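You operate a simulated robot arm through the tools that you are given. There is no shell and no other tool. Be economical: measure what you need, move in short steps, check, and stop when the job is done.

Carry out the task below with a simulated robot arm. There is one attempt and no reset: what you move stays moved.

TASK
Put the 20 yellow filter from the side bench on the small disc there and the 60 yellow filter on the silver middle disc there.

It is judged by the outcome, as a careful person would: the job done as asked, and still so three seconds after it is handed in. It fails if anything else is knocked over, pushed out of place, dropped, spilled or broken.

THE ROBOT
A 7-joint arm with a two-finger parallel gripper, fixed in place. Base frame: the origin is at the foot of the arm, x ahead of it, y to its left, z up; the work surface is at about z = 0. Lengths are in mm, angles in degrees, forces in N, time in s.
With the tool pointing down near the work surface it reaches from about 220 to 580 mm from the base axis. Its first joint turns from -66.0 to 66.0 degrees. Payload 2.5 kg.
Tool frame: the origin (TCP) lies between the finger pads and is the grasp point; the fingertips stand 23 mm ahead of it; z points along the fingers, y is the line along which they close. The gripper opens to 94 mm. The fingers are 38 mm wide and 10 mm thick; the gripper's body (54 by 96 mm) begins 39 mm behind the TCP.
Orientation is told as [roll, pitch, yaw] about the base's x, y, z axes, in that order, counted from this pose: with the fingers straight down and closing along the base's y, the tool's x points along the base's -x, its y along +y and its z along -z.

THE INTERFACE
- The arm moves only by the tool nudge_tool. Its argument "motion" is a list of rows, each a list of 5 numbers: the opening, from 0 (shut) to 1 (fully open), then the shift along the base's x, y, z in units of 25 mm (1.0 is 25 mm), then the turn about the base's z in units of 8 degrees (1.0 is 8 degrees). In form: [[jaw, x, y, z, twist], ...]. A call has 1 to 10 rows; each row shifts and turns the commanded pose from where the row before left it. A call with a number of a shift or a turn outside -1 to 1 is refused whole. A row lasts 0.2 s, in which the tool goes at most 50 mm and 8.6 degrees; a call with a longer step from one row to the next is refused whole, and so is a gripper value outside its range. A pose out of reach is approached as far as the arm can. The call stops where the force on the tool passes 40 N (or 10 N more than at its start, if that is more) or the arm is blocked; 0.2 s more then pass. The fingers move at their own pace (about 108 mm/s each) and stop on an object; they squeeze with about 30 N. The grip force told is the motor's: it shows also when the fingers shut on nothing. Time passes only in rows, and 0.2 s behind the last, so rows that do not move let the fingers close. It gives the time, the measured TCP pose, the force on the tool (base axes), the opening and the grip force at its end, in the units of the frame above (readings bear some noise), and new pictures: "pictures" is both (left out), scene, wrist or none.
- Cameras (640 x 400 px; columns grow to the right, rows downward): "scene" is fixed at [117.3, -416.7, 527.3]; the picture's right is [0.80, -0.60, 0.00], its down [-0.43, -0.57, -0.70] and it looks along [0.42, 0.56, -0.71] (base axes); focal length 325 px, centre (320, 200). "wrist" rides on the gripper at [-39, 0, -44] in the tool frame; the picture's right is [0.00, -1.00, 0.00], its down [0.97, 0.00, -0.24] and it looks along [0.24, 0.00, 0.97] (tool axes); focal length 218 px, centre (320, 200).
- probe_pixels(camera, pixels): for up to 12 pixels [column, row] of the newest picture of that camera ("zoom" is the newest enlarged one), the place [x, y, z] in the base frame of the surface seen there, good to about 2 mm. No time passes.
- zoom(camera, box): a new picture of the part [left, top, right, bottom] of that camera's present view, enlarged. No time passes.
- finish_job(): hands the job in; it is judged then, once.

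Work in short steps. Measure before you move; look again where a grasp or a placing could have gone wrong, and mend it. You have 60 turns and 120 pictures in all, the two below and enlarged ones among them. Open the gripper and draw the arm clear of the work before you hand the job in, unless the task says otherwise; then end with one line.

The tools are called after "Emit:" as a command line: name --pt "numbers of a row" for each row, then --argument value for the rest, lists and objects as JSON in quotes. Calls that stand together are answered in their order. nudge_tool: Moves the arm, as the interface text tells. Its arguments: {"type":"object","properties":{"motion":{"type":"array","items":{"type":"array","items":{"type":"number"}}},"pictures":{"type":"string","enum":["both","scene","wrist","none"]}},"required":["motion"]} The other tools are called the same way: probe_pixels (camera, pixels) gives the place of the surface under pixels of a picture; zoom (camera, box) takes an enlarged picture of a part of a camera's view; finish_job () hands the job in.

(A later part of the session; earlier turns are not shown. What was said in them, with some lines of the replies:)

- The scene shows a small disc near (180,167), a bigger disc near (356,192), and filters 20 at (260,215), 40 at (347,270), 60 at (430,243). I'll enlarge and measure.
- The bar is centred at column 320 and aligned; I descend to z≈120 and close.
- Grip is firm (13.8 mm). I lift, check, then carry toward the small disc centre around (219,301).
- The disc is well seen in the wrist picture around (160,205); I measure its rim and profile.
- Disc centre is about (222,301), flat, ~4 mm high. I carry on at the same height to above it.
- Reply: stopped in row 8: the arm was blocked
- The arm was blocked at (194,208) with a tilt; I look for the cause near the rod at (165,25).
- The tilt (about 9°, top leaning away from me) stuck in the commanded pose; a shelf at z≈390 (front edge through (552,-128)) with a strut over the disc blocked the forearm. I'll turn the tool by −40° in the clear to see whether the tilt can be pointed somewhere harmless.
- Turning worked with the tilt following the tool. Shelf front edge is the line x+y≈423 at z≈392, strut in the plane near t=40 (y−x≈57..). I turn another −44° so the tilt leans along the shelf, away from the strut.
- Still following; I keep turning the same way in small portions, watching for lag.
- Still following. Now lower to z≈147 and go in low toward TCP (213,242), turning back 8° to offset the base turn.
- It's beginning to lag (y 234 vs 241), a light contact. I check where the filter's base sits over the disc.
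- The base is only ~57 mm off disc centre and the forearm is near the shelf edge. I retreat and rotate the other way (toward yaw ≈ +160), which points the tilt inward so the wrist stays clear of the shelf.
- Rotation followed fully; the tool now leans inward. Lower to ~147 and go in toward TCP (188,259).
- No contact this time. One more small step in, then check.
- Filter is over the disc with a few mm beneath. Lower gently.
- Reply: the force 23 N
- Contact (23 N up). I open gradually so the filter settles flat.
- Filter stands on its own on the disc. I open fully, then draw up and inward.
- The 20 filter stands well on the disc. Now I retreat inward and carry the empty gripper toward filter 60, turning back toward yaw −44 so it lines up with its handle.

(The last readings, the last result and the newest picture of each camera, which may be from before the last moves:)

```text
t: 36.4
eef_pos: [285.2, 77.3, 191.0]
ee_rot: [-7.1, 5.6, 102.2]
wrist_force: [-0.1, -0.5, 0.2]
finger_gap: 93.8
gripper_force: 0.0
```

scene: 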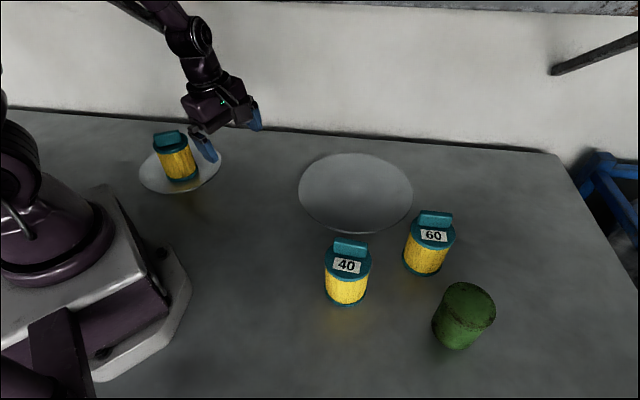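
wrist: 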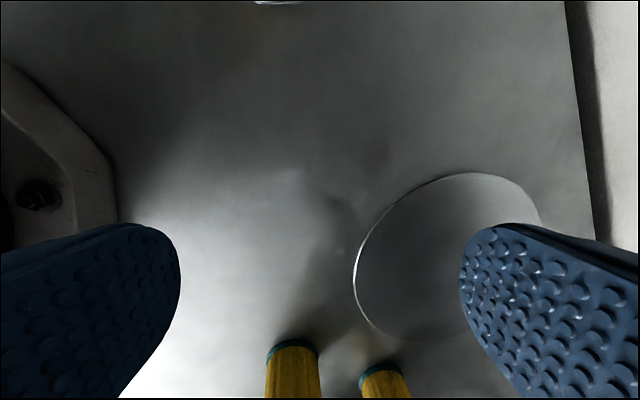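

Emit:
nudge_tool --pt "1 0.4 -0.65 0 -1" --pt "1 0.4 -0.65 0 -1" --pt "1 0.4 -0.65 0 -1" --pt "1 0.4 -0.65 0.1 -1" --pt "1 0.4 -0.65 0 -1" --pt "1 0.4 -0.65 0 -1" --pt "1 0.4 -0.65 0 -1" --pt "1 0.4 -0.65 0 -1" --pt "1 0.4 -0.65 0 -1" --pt "1 0.4 -0.65 0 -1" --pictures "none"

Emit:
nudge_tool --pt "1 0.4 -0.65 0 -1" --pt "1 0.4 -0.65 0 -1" --pt "1 0.4 -0.65 0 -1" --pt "1 0.4 -0.65 0 -1" --pt "1 0.45 -0.65 0 -1" --pt "1 0.45 -0.65 0 -1" --pt "1 0.45 -0.7 0 -1" --pt "1 0.45 -0.7 0 -1" --pt "1 0.45 -0.5 0 -0.3" --pt "1 0 0 0 0"

```text
t: 38.6
eef_pos: [385.3, -83.5, 194.5]
ee_rot: [-7.0, 5.5, 22.1]
wrist_force: [-0.3, 0.2, 0.1]
finger_gap: 94.1
gripper_force: 0.0
```

```text
t: 40.8
eef_pos: [482.5, -230.4, 196.0]
ee_rot: [-6.9, 5.6, -44.2]
wrist_force: [0.3, -0.2, 0.1]
finger_gap: 94.0
gripper_force: 0.1
```

scene: 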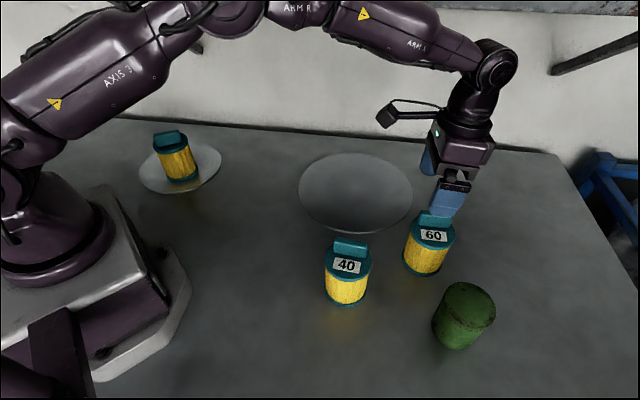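
wrist: 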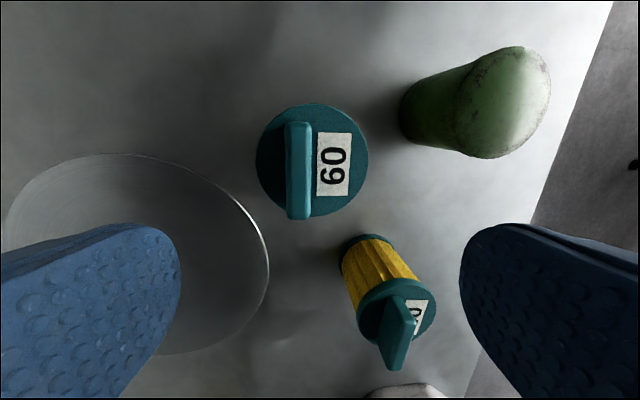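

Aligned with the 60 handle's direction; probe its edges for a final centring.

Emit:
probe_pixels --camera "wrist" --pixels '[[290, 125], [308, 125], [290, 215], [308, 215], [300, 170], [262, 160], [366, 160]]'

Emit:
nudge_tool --pt "1 0.25 -0.23 0 0" --pt "1 0.25 -0.23 -0.6 0" --pt "1 0 0 -0.6 0" --pt "1 0 0 0 0"

```text
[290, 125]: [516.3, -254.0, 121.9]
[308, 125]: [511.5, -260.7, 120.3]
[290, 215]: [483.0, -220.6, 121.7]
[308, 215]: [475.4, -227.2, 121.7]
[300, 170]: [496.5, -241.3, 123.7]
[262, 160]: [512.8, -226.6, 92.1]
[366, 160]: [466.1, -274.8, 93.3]
```

```text
t: 41.8
eef_pos: [493.8, -240.5, 164.1]
ee_rot: [-6.9, 5.6, -44.2]
wrist_force: [1.2, -0.2, 0.0]
finger_gap: 94.2
gripper_force: 0.1
```

scene: 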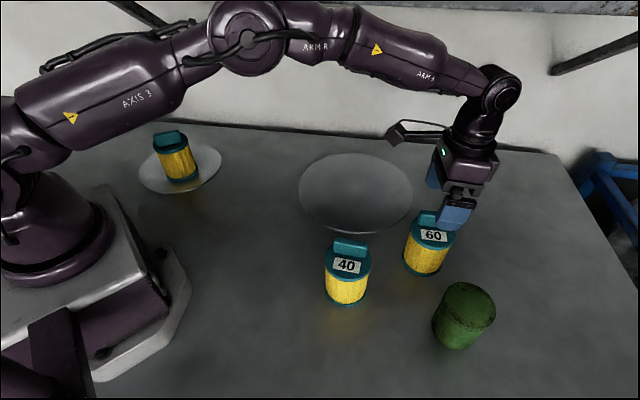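
wrist: 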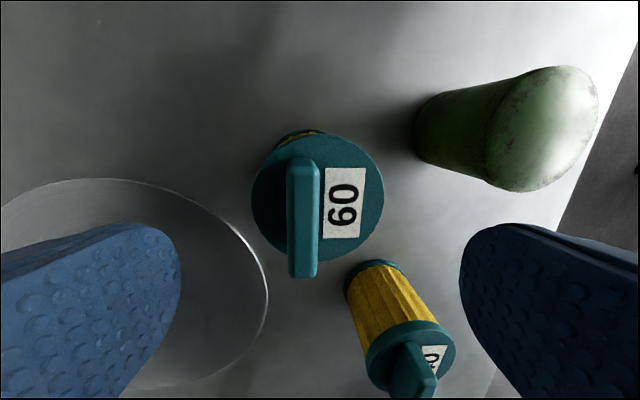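

Emit:
nudge_tool --pt "1 0.18 0 -0.4 0" --pt "1 0 0 -0.5 0" --pt "1 0 0 -0.5 0" --pt "1 0 0 -0.1 0" --pt "1 0 0 0 0"

Emit:
zoom --camera "scene" --box '[390, 150, 510, 290]'

```text
t: 43.0
eef_pos: [498.6, -238.8, 127.2]
ee_rot: [-7.0, 5.6, -44.1]
wrist_force: [0.4, 0.2, 0.8]
finger_gap: 93.8
gripper_force: 0.0
```

scene: 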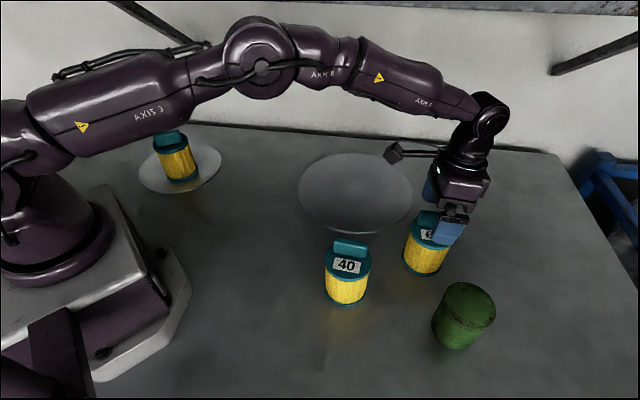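
wrist: 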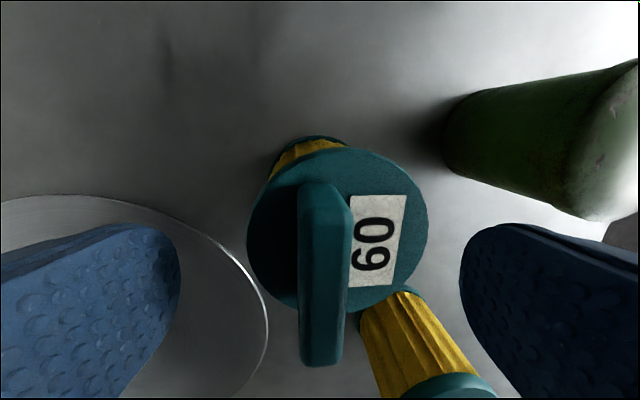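

```text
2.86 times, centred on (450, 220) of scene
```

zoom: 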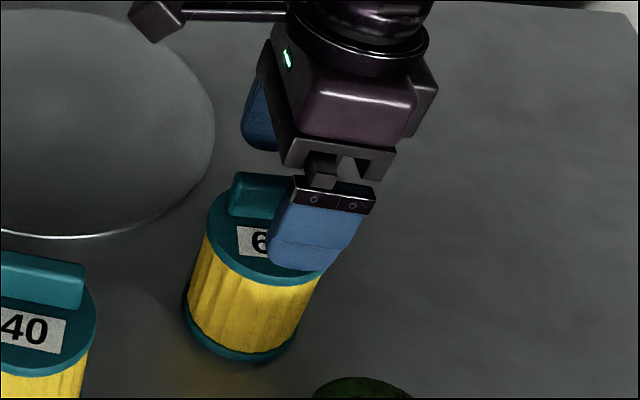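

Bar is centred between the fingers. I close gradually.

Emit:
nudge_tool --pt "0.6 0 0 0 0" --pt "0.35 0 0 0 0" --pt "0.22 0 0 0 0" --pt "0.17 0 0 0.03 0" --pt "0.1 0 0 0.05 0" --pt "0 0 0 0.08 0" --pt "0 0 0 0.1 0"

Emit:
zoom --camera "scene" --box '[390, 150, 510, 290]'

```text
t: 44.6
eef_pos: [497.5, -240.7, 132.7]
ee_rot: [-7.0, 5.6, -44.2]
wrist_force: [-0.7, 0.5, -2.2]
finger_gap: 14.0
gripper_force: 29.9
```

scene: 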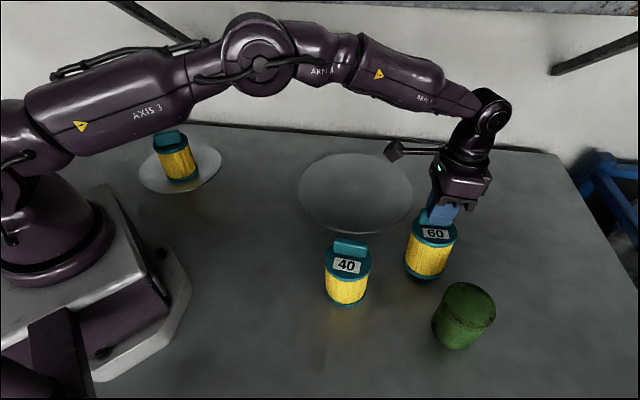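
wrist: 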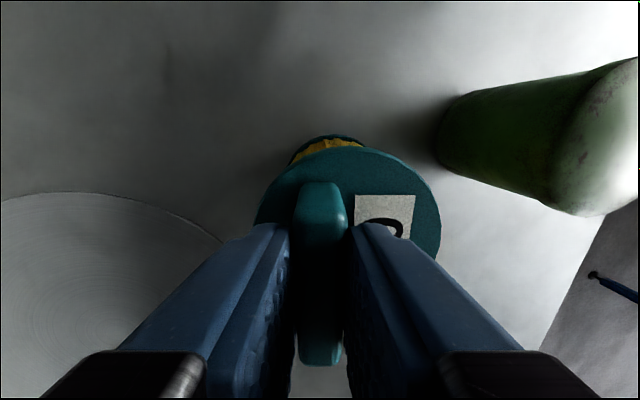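

```text
2.86 times, centred on (450, 220) of scene
```

zoom: 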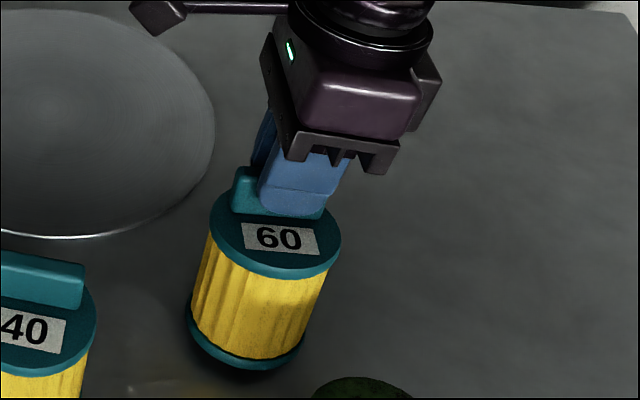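

Filter 60 is held just off the table. Lift 30 mm and carry to the big disc's near half while turning so the tilt leans away from the shelf.

Emit:
nudge_tool --pt "0 0 0 0.6 0" --pt "0 0 0 0.6 -1" --pt "0 0 0.5 0 -1" --pt "0 0 0.5 0 -1" --pt "0 0 0.5 0 -1" --pt "0 0 0.5 0 -1" --pt "0 0 0.5 0 -1" --pt "0 0 0.5 0 -1" --pt "0 0 0.5 0 -1" --pt "0 0 0.5 0 -1"

```text
t: 46.8
eef_pos: [498.8, -141.8, 164.1]
ee_rot: [-7.0, 5.6, -116.3]
wrist_force: [-1.1, 0.3, -1.4]
finger_gap: 13.6
gripper_force: 30.4
```

scene: 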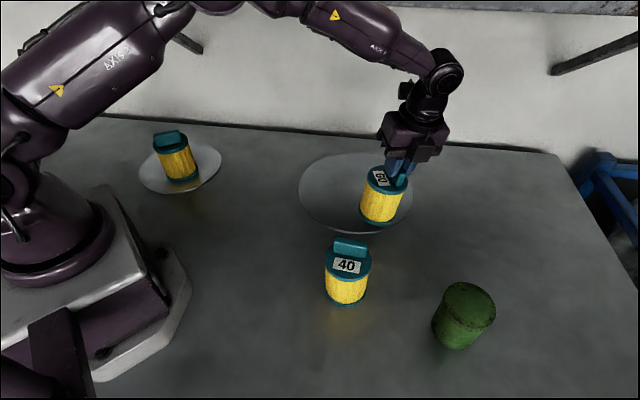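
wrist: 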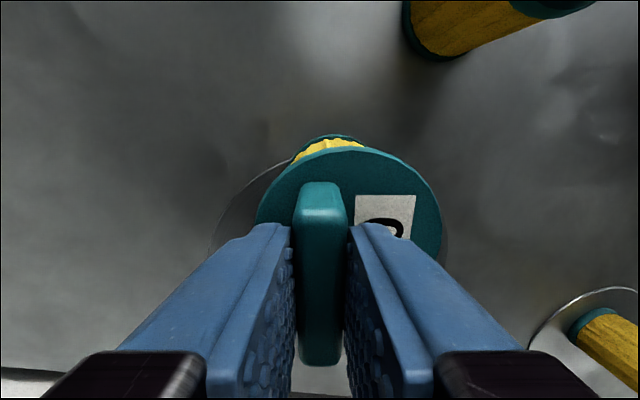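

Emit:
nudge_tool --pt "0 0 0.4 -0.3 -1" --pt "0 0 0.4 -0.2 -1" --pt "0 0 0.4 0 0" --pt "0 0 0.4 0 0" --pt "0 0 0 0 0"

Emit:
nudge_tool --pt "0 0 0.4 0 0" --pt "0 0 0.4 0 0" --pt "0 0 0 0 0"

Emit:
zoom --camera "scene" --box '[280, 100, 480, 260]'

```text
t: 48.0
eef_pos: [499.6, -99.6, 151.0]
ee_rot: [-7.0, 5.6, -132.2]
wrist_force: [0.0, 0.1, -2.7]
finger_gap: 13.8
gripper_force: 30.2
```

scene: 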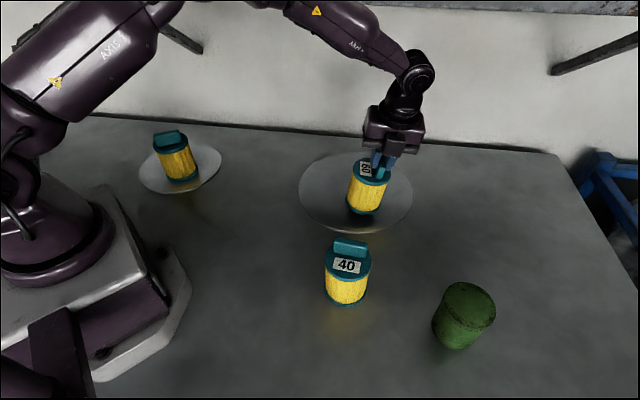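
wrist: 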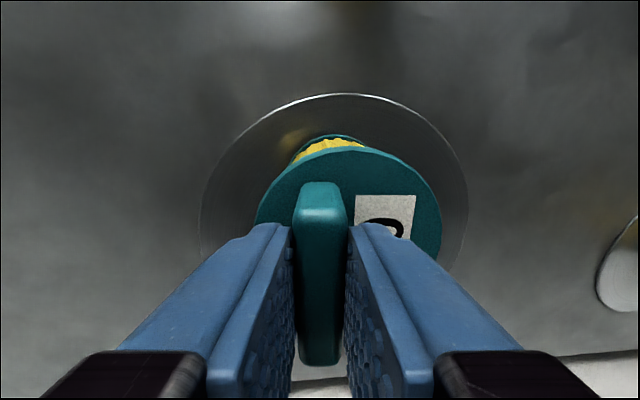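

```text
t: 48.8
eef_pos: [500.2, -79.8, 150.7]
ee_rot: [-7.0, 5.7, -132.1]
wrist_force: [-1.6, -0.3, -1.9]
finger_gap: 13.7
gripper_force: 30.2
```

scene: 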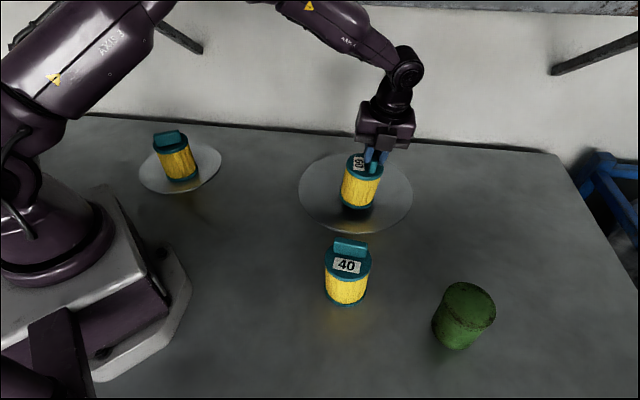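
wrist: 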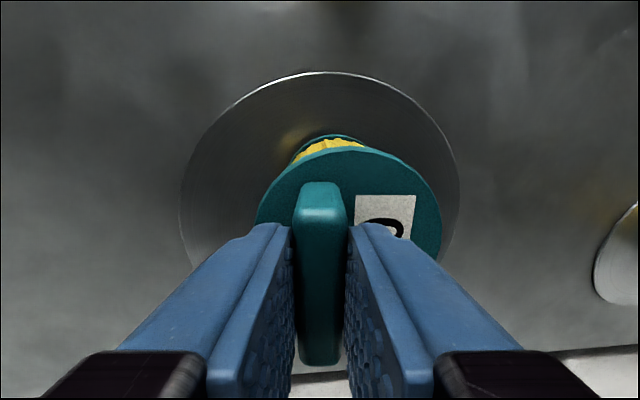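

```text
2.50 times, centred on (380, 180) of scene
```

zoom: 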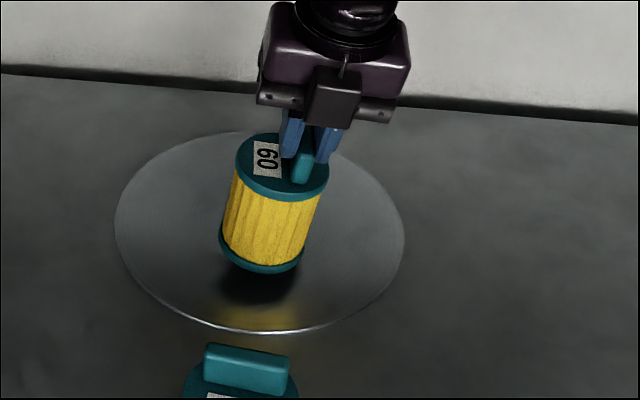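

Well within the disc. Lower until contact.

Emit:
nudge_tool --pt "0 0 0 -0.15 0" --pt "0 0 0 -0.15 0" --pt "0 0 0 -0.12 0" --pt "0 0 0 0 0" --pictures "none"

Emit:
nudge_tool --pt "0 0 0 -0.1 0" --pt "0 0 0 0 0" --pictures "none"

Emit:
nudge_tool --pt "0 0 0 -0.06 0" --pt "0 0 0 0 0" --pictures "none"

```text
t: 49.8
eef_pos: [498.2, -81.4, 140.3]
ee_rot: [-6.9, 5.6, -132.1]
wrist_force: [0.3, 0.1, -0.9]
finger_gap: 13.5
gripper_force: 30.2
```

```text
t: 50.4
eef_pos: [499.6, -80.5, 137.1]
ee_rot: [-7.0, 5.7, -132.1]
wrist_force: [-0.2, -0.8, -1.9]
finger_gap: 13.6
gripper_force: 30.0
```

```text
t: 51.0
eef_pos: [499.9, -80.0, 136.4]
ee_rot: [-7.0, 5.7, -132.1]
wrist_force: [-0.3, 0.5, -1.4]
finger_gap: 13.3
gripper_force: 30.2
```

Emit:
nudge_tool --pt "0 0 0 -0.06 0" --pt "0 0 0 0 0" --pictures "none"

Emit:
nudge_tool --pt "0 0 0 -0.05 0" --pt "0 0 0 0 0" --pictures "none"

Emit:
zoom --camera "scene" --box '[280, 100, 480, 260]'

```text
t: 51.6
eef_pos: [498.3, -81.0, 135.4]
ee_rot: [-7.0, 5.6, -132.1]
wrist_force: [0.8, -0.2, -1.6]
finger_gap: 13.7
gripper_force: 30.0
```

```text
t: 52.2
eef_pos: [499.1, -80.2, 134.4]
ee_rot: [-7.0, 5.5, -132.2]
wrist_force: [-0.6, 0.0, 0.1]
finger_gap: 13.7
gripper_force: 29.6
```

```text
2.50 times, centred on (380, 180) of scene
```

zoom: 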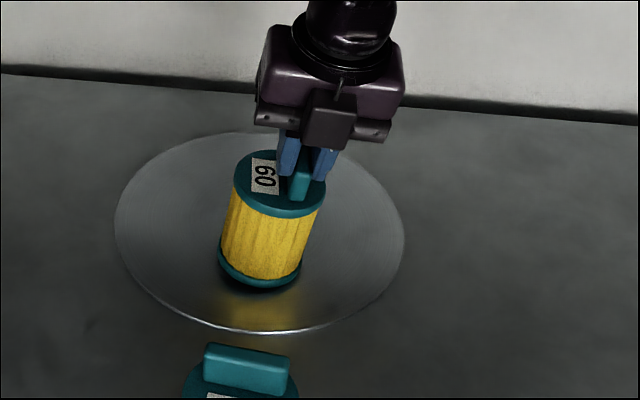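

Force is starting to change (−1.6→0.1 N): touch is near. One last small step, then a gradual opening.

Emit:
nudge_tool --pt "0 0 0 -0.05 0" --pt "0 0 0 0 0" --pictures "none"

Emit:
nudge_tool --pt "0.15 0 0 0 0" --pt "0.18 0 0 0 0" --pt "0.21 0 0 0 0" --pt "0.25 0 0 0 0" --pt "0.3 0 0 0 0" --pt "0.36 0 0 0 0" --pt "0.42 0 0 0 0" --pt "0.5 0 0 0 0"

Emit:
zoom --camera "scene" --box '[280, 100, 480, 260]'

```text
t: 52.8
eef_pos: [499.6, -80.4, 134.4]
ee_rot: [-6.9, 5.7, -132.1]
wrist_force: [-2.3, 1.0, 11.7]
finger_gap: 13.6
gripper_force: 29.8
```

```text
t: 54.6
eef_pos: [498.2, -81.0, 132.7]
ee_rot: [-7.0, 5.7, -132.1]
wrist_force: [0.1, 0.3, 0.1]
finger_gap: 46.8
gripper_force: 0.1
```

scene: 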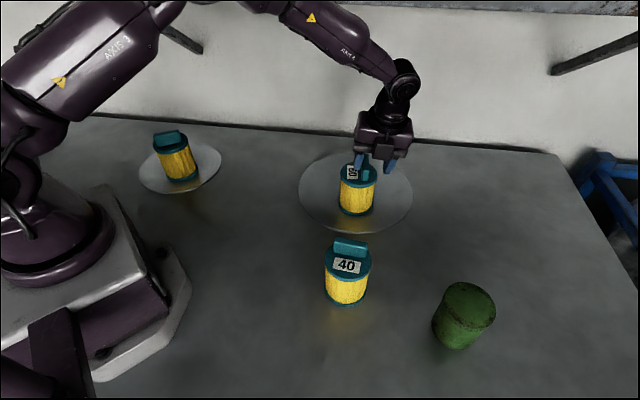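
wrist: 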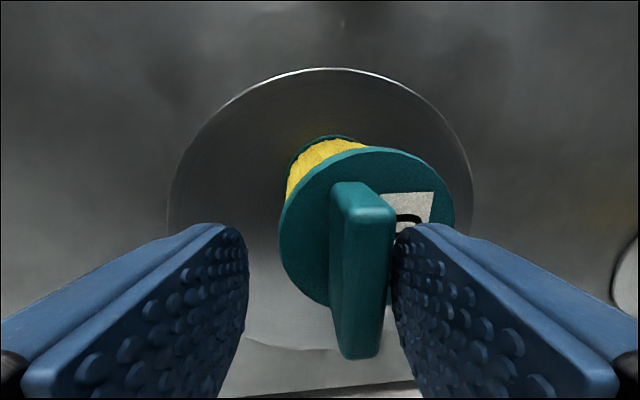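

```text
2.50 times, centred on (380, 180) of scene
```

zoom: 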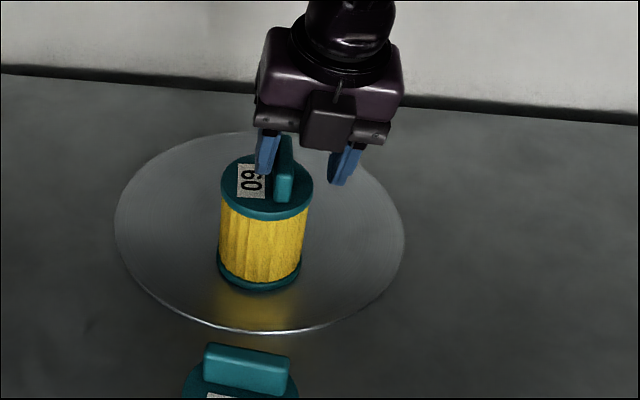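

The 60 filter stands upright on the big disc. Open fully, lift and draw back inward.

Emit:
nudge_tool --pt "0.8 0 0 0 0" --pt "1 0 0 0 0" --pt "1 0 0 0 0" --pt "1 -0.1 -0.1 0.4 0" --pt "1 -0.1 -0.1 0.5 0" --pt "1 -0.1 -0.1 0.5 0" --pt "1 -0.2 -0.2 0.5 0" --pt "1 -0.4 -0.4 0.4 0" --pt "1 -0.6 -0.3 0.2 0" --pt "1 -0.6 -0.2 0 0"

```text
t: 56.8
eef_pos: [445.6, -114.8, 195.2]
ee_rot: [-7.0, 5.6, -132.1]
wrist_force: [0.2, -0.1, 0.2]
finger_gap: 93.8
gripper_force: 0.0
```

scene: 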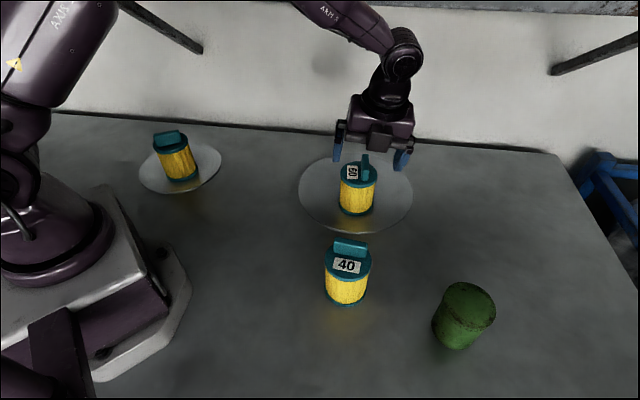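
wrist: 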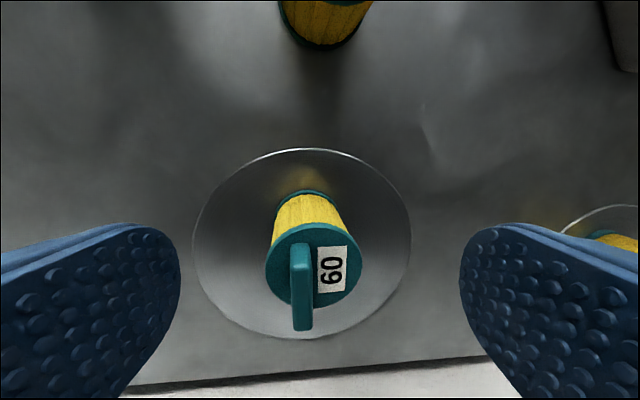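

Clear of the filter. Draw the arm away to an open place and check both.

Emit:
nudge_tool --pt "1 -0.7 0.2 0.3 0" --pt "1 -0.7 0.4 0.3 0" --pt "1 -0.7 0.5 0.3 0" --pt "1 -0.7 0.6 0.3 0" --pt "1 -0.7 0.6 0.3 0" --pt "1 -0.5 0.6 0.2 0" --pt "1 0 0 0 0"

Emit:
zoom --camera "scene" --box '[110, 100, 510, 350]'

```text
t: 58.4
eef_pos: [346.7, -42.6, 238.3]
ee_rot: [-7.0, 5.7, -132.1]
wrist_force: [-0.3, -0.4, 0.2]
finger_gap: 94.2
gripper_force: 0.0
```

scene: 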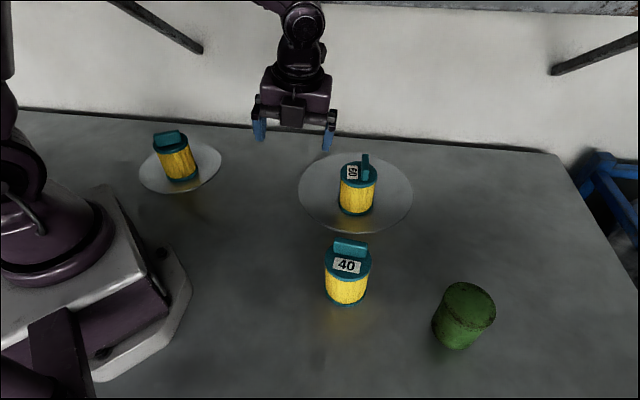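
wrist: 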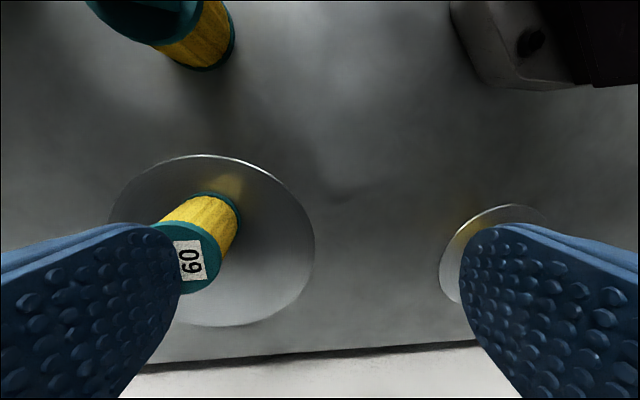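

```text
1.60 times, centred on (310, 225) of scene
```

zoom: 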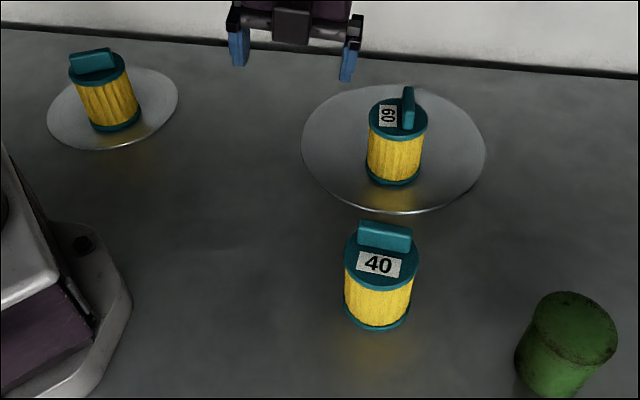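

Emit:
finish_job

```text
The job is handed in.
```

The 20 filter stands on the small disc and the 60 filter on the silver middle disc; both are upright. The 40 filter and the green cylinder were not touched, and the gripper is open and clear. On the first approach to the small disc the arm was blocked, most likely by the shelf or its strut, and a later approach may have touched it lightly. I saw no damage or movement in the pictures.
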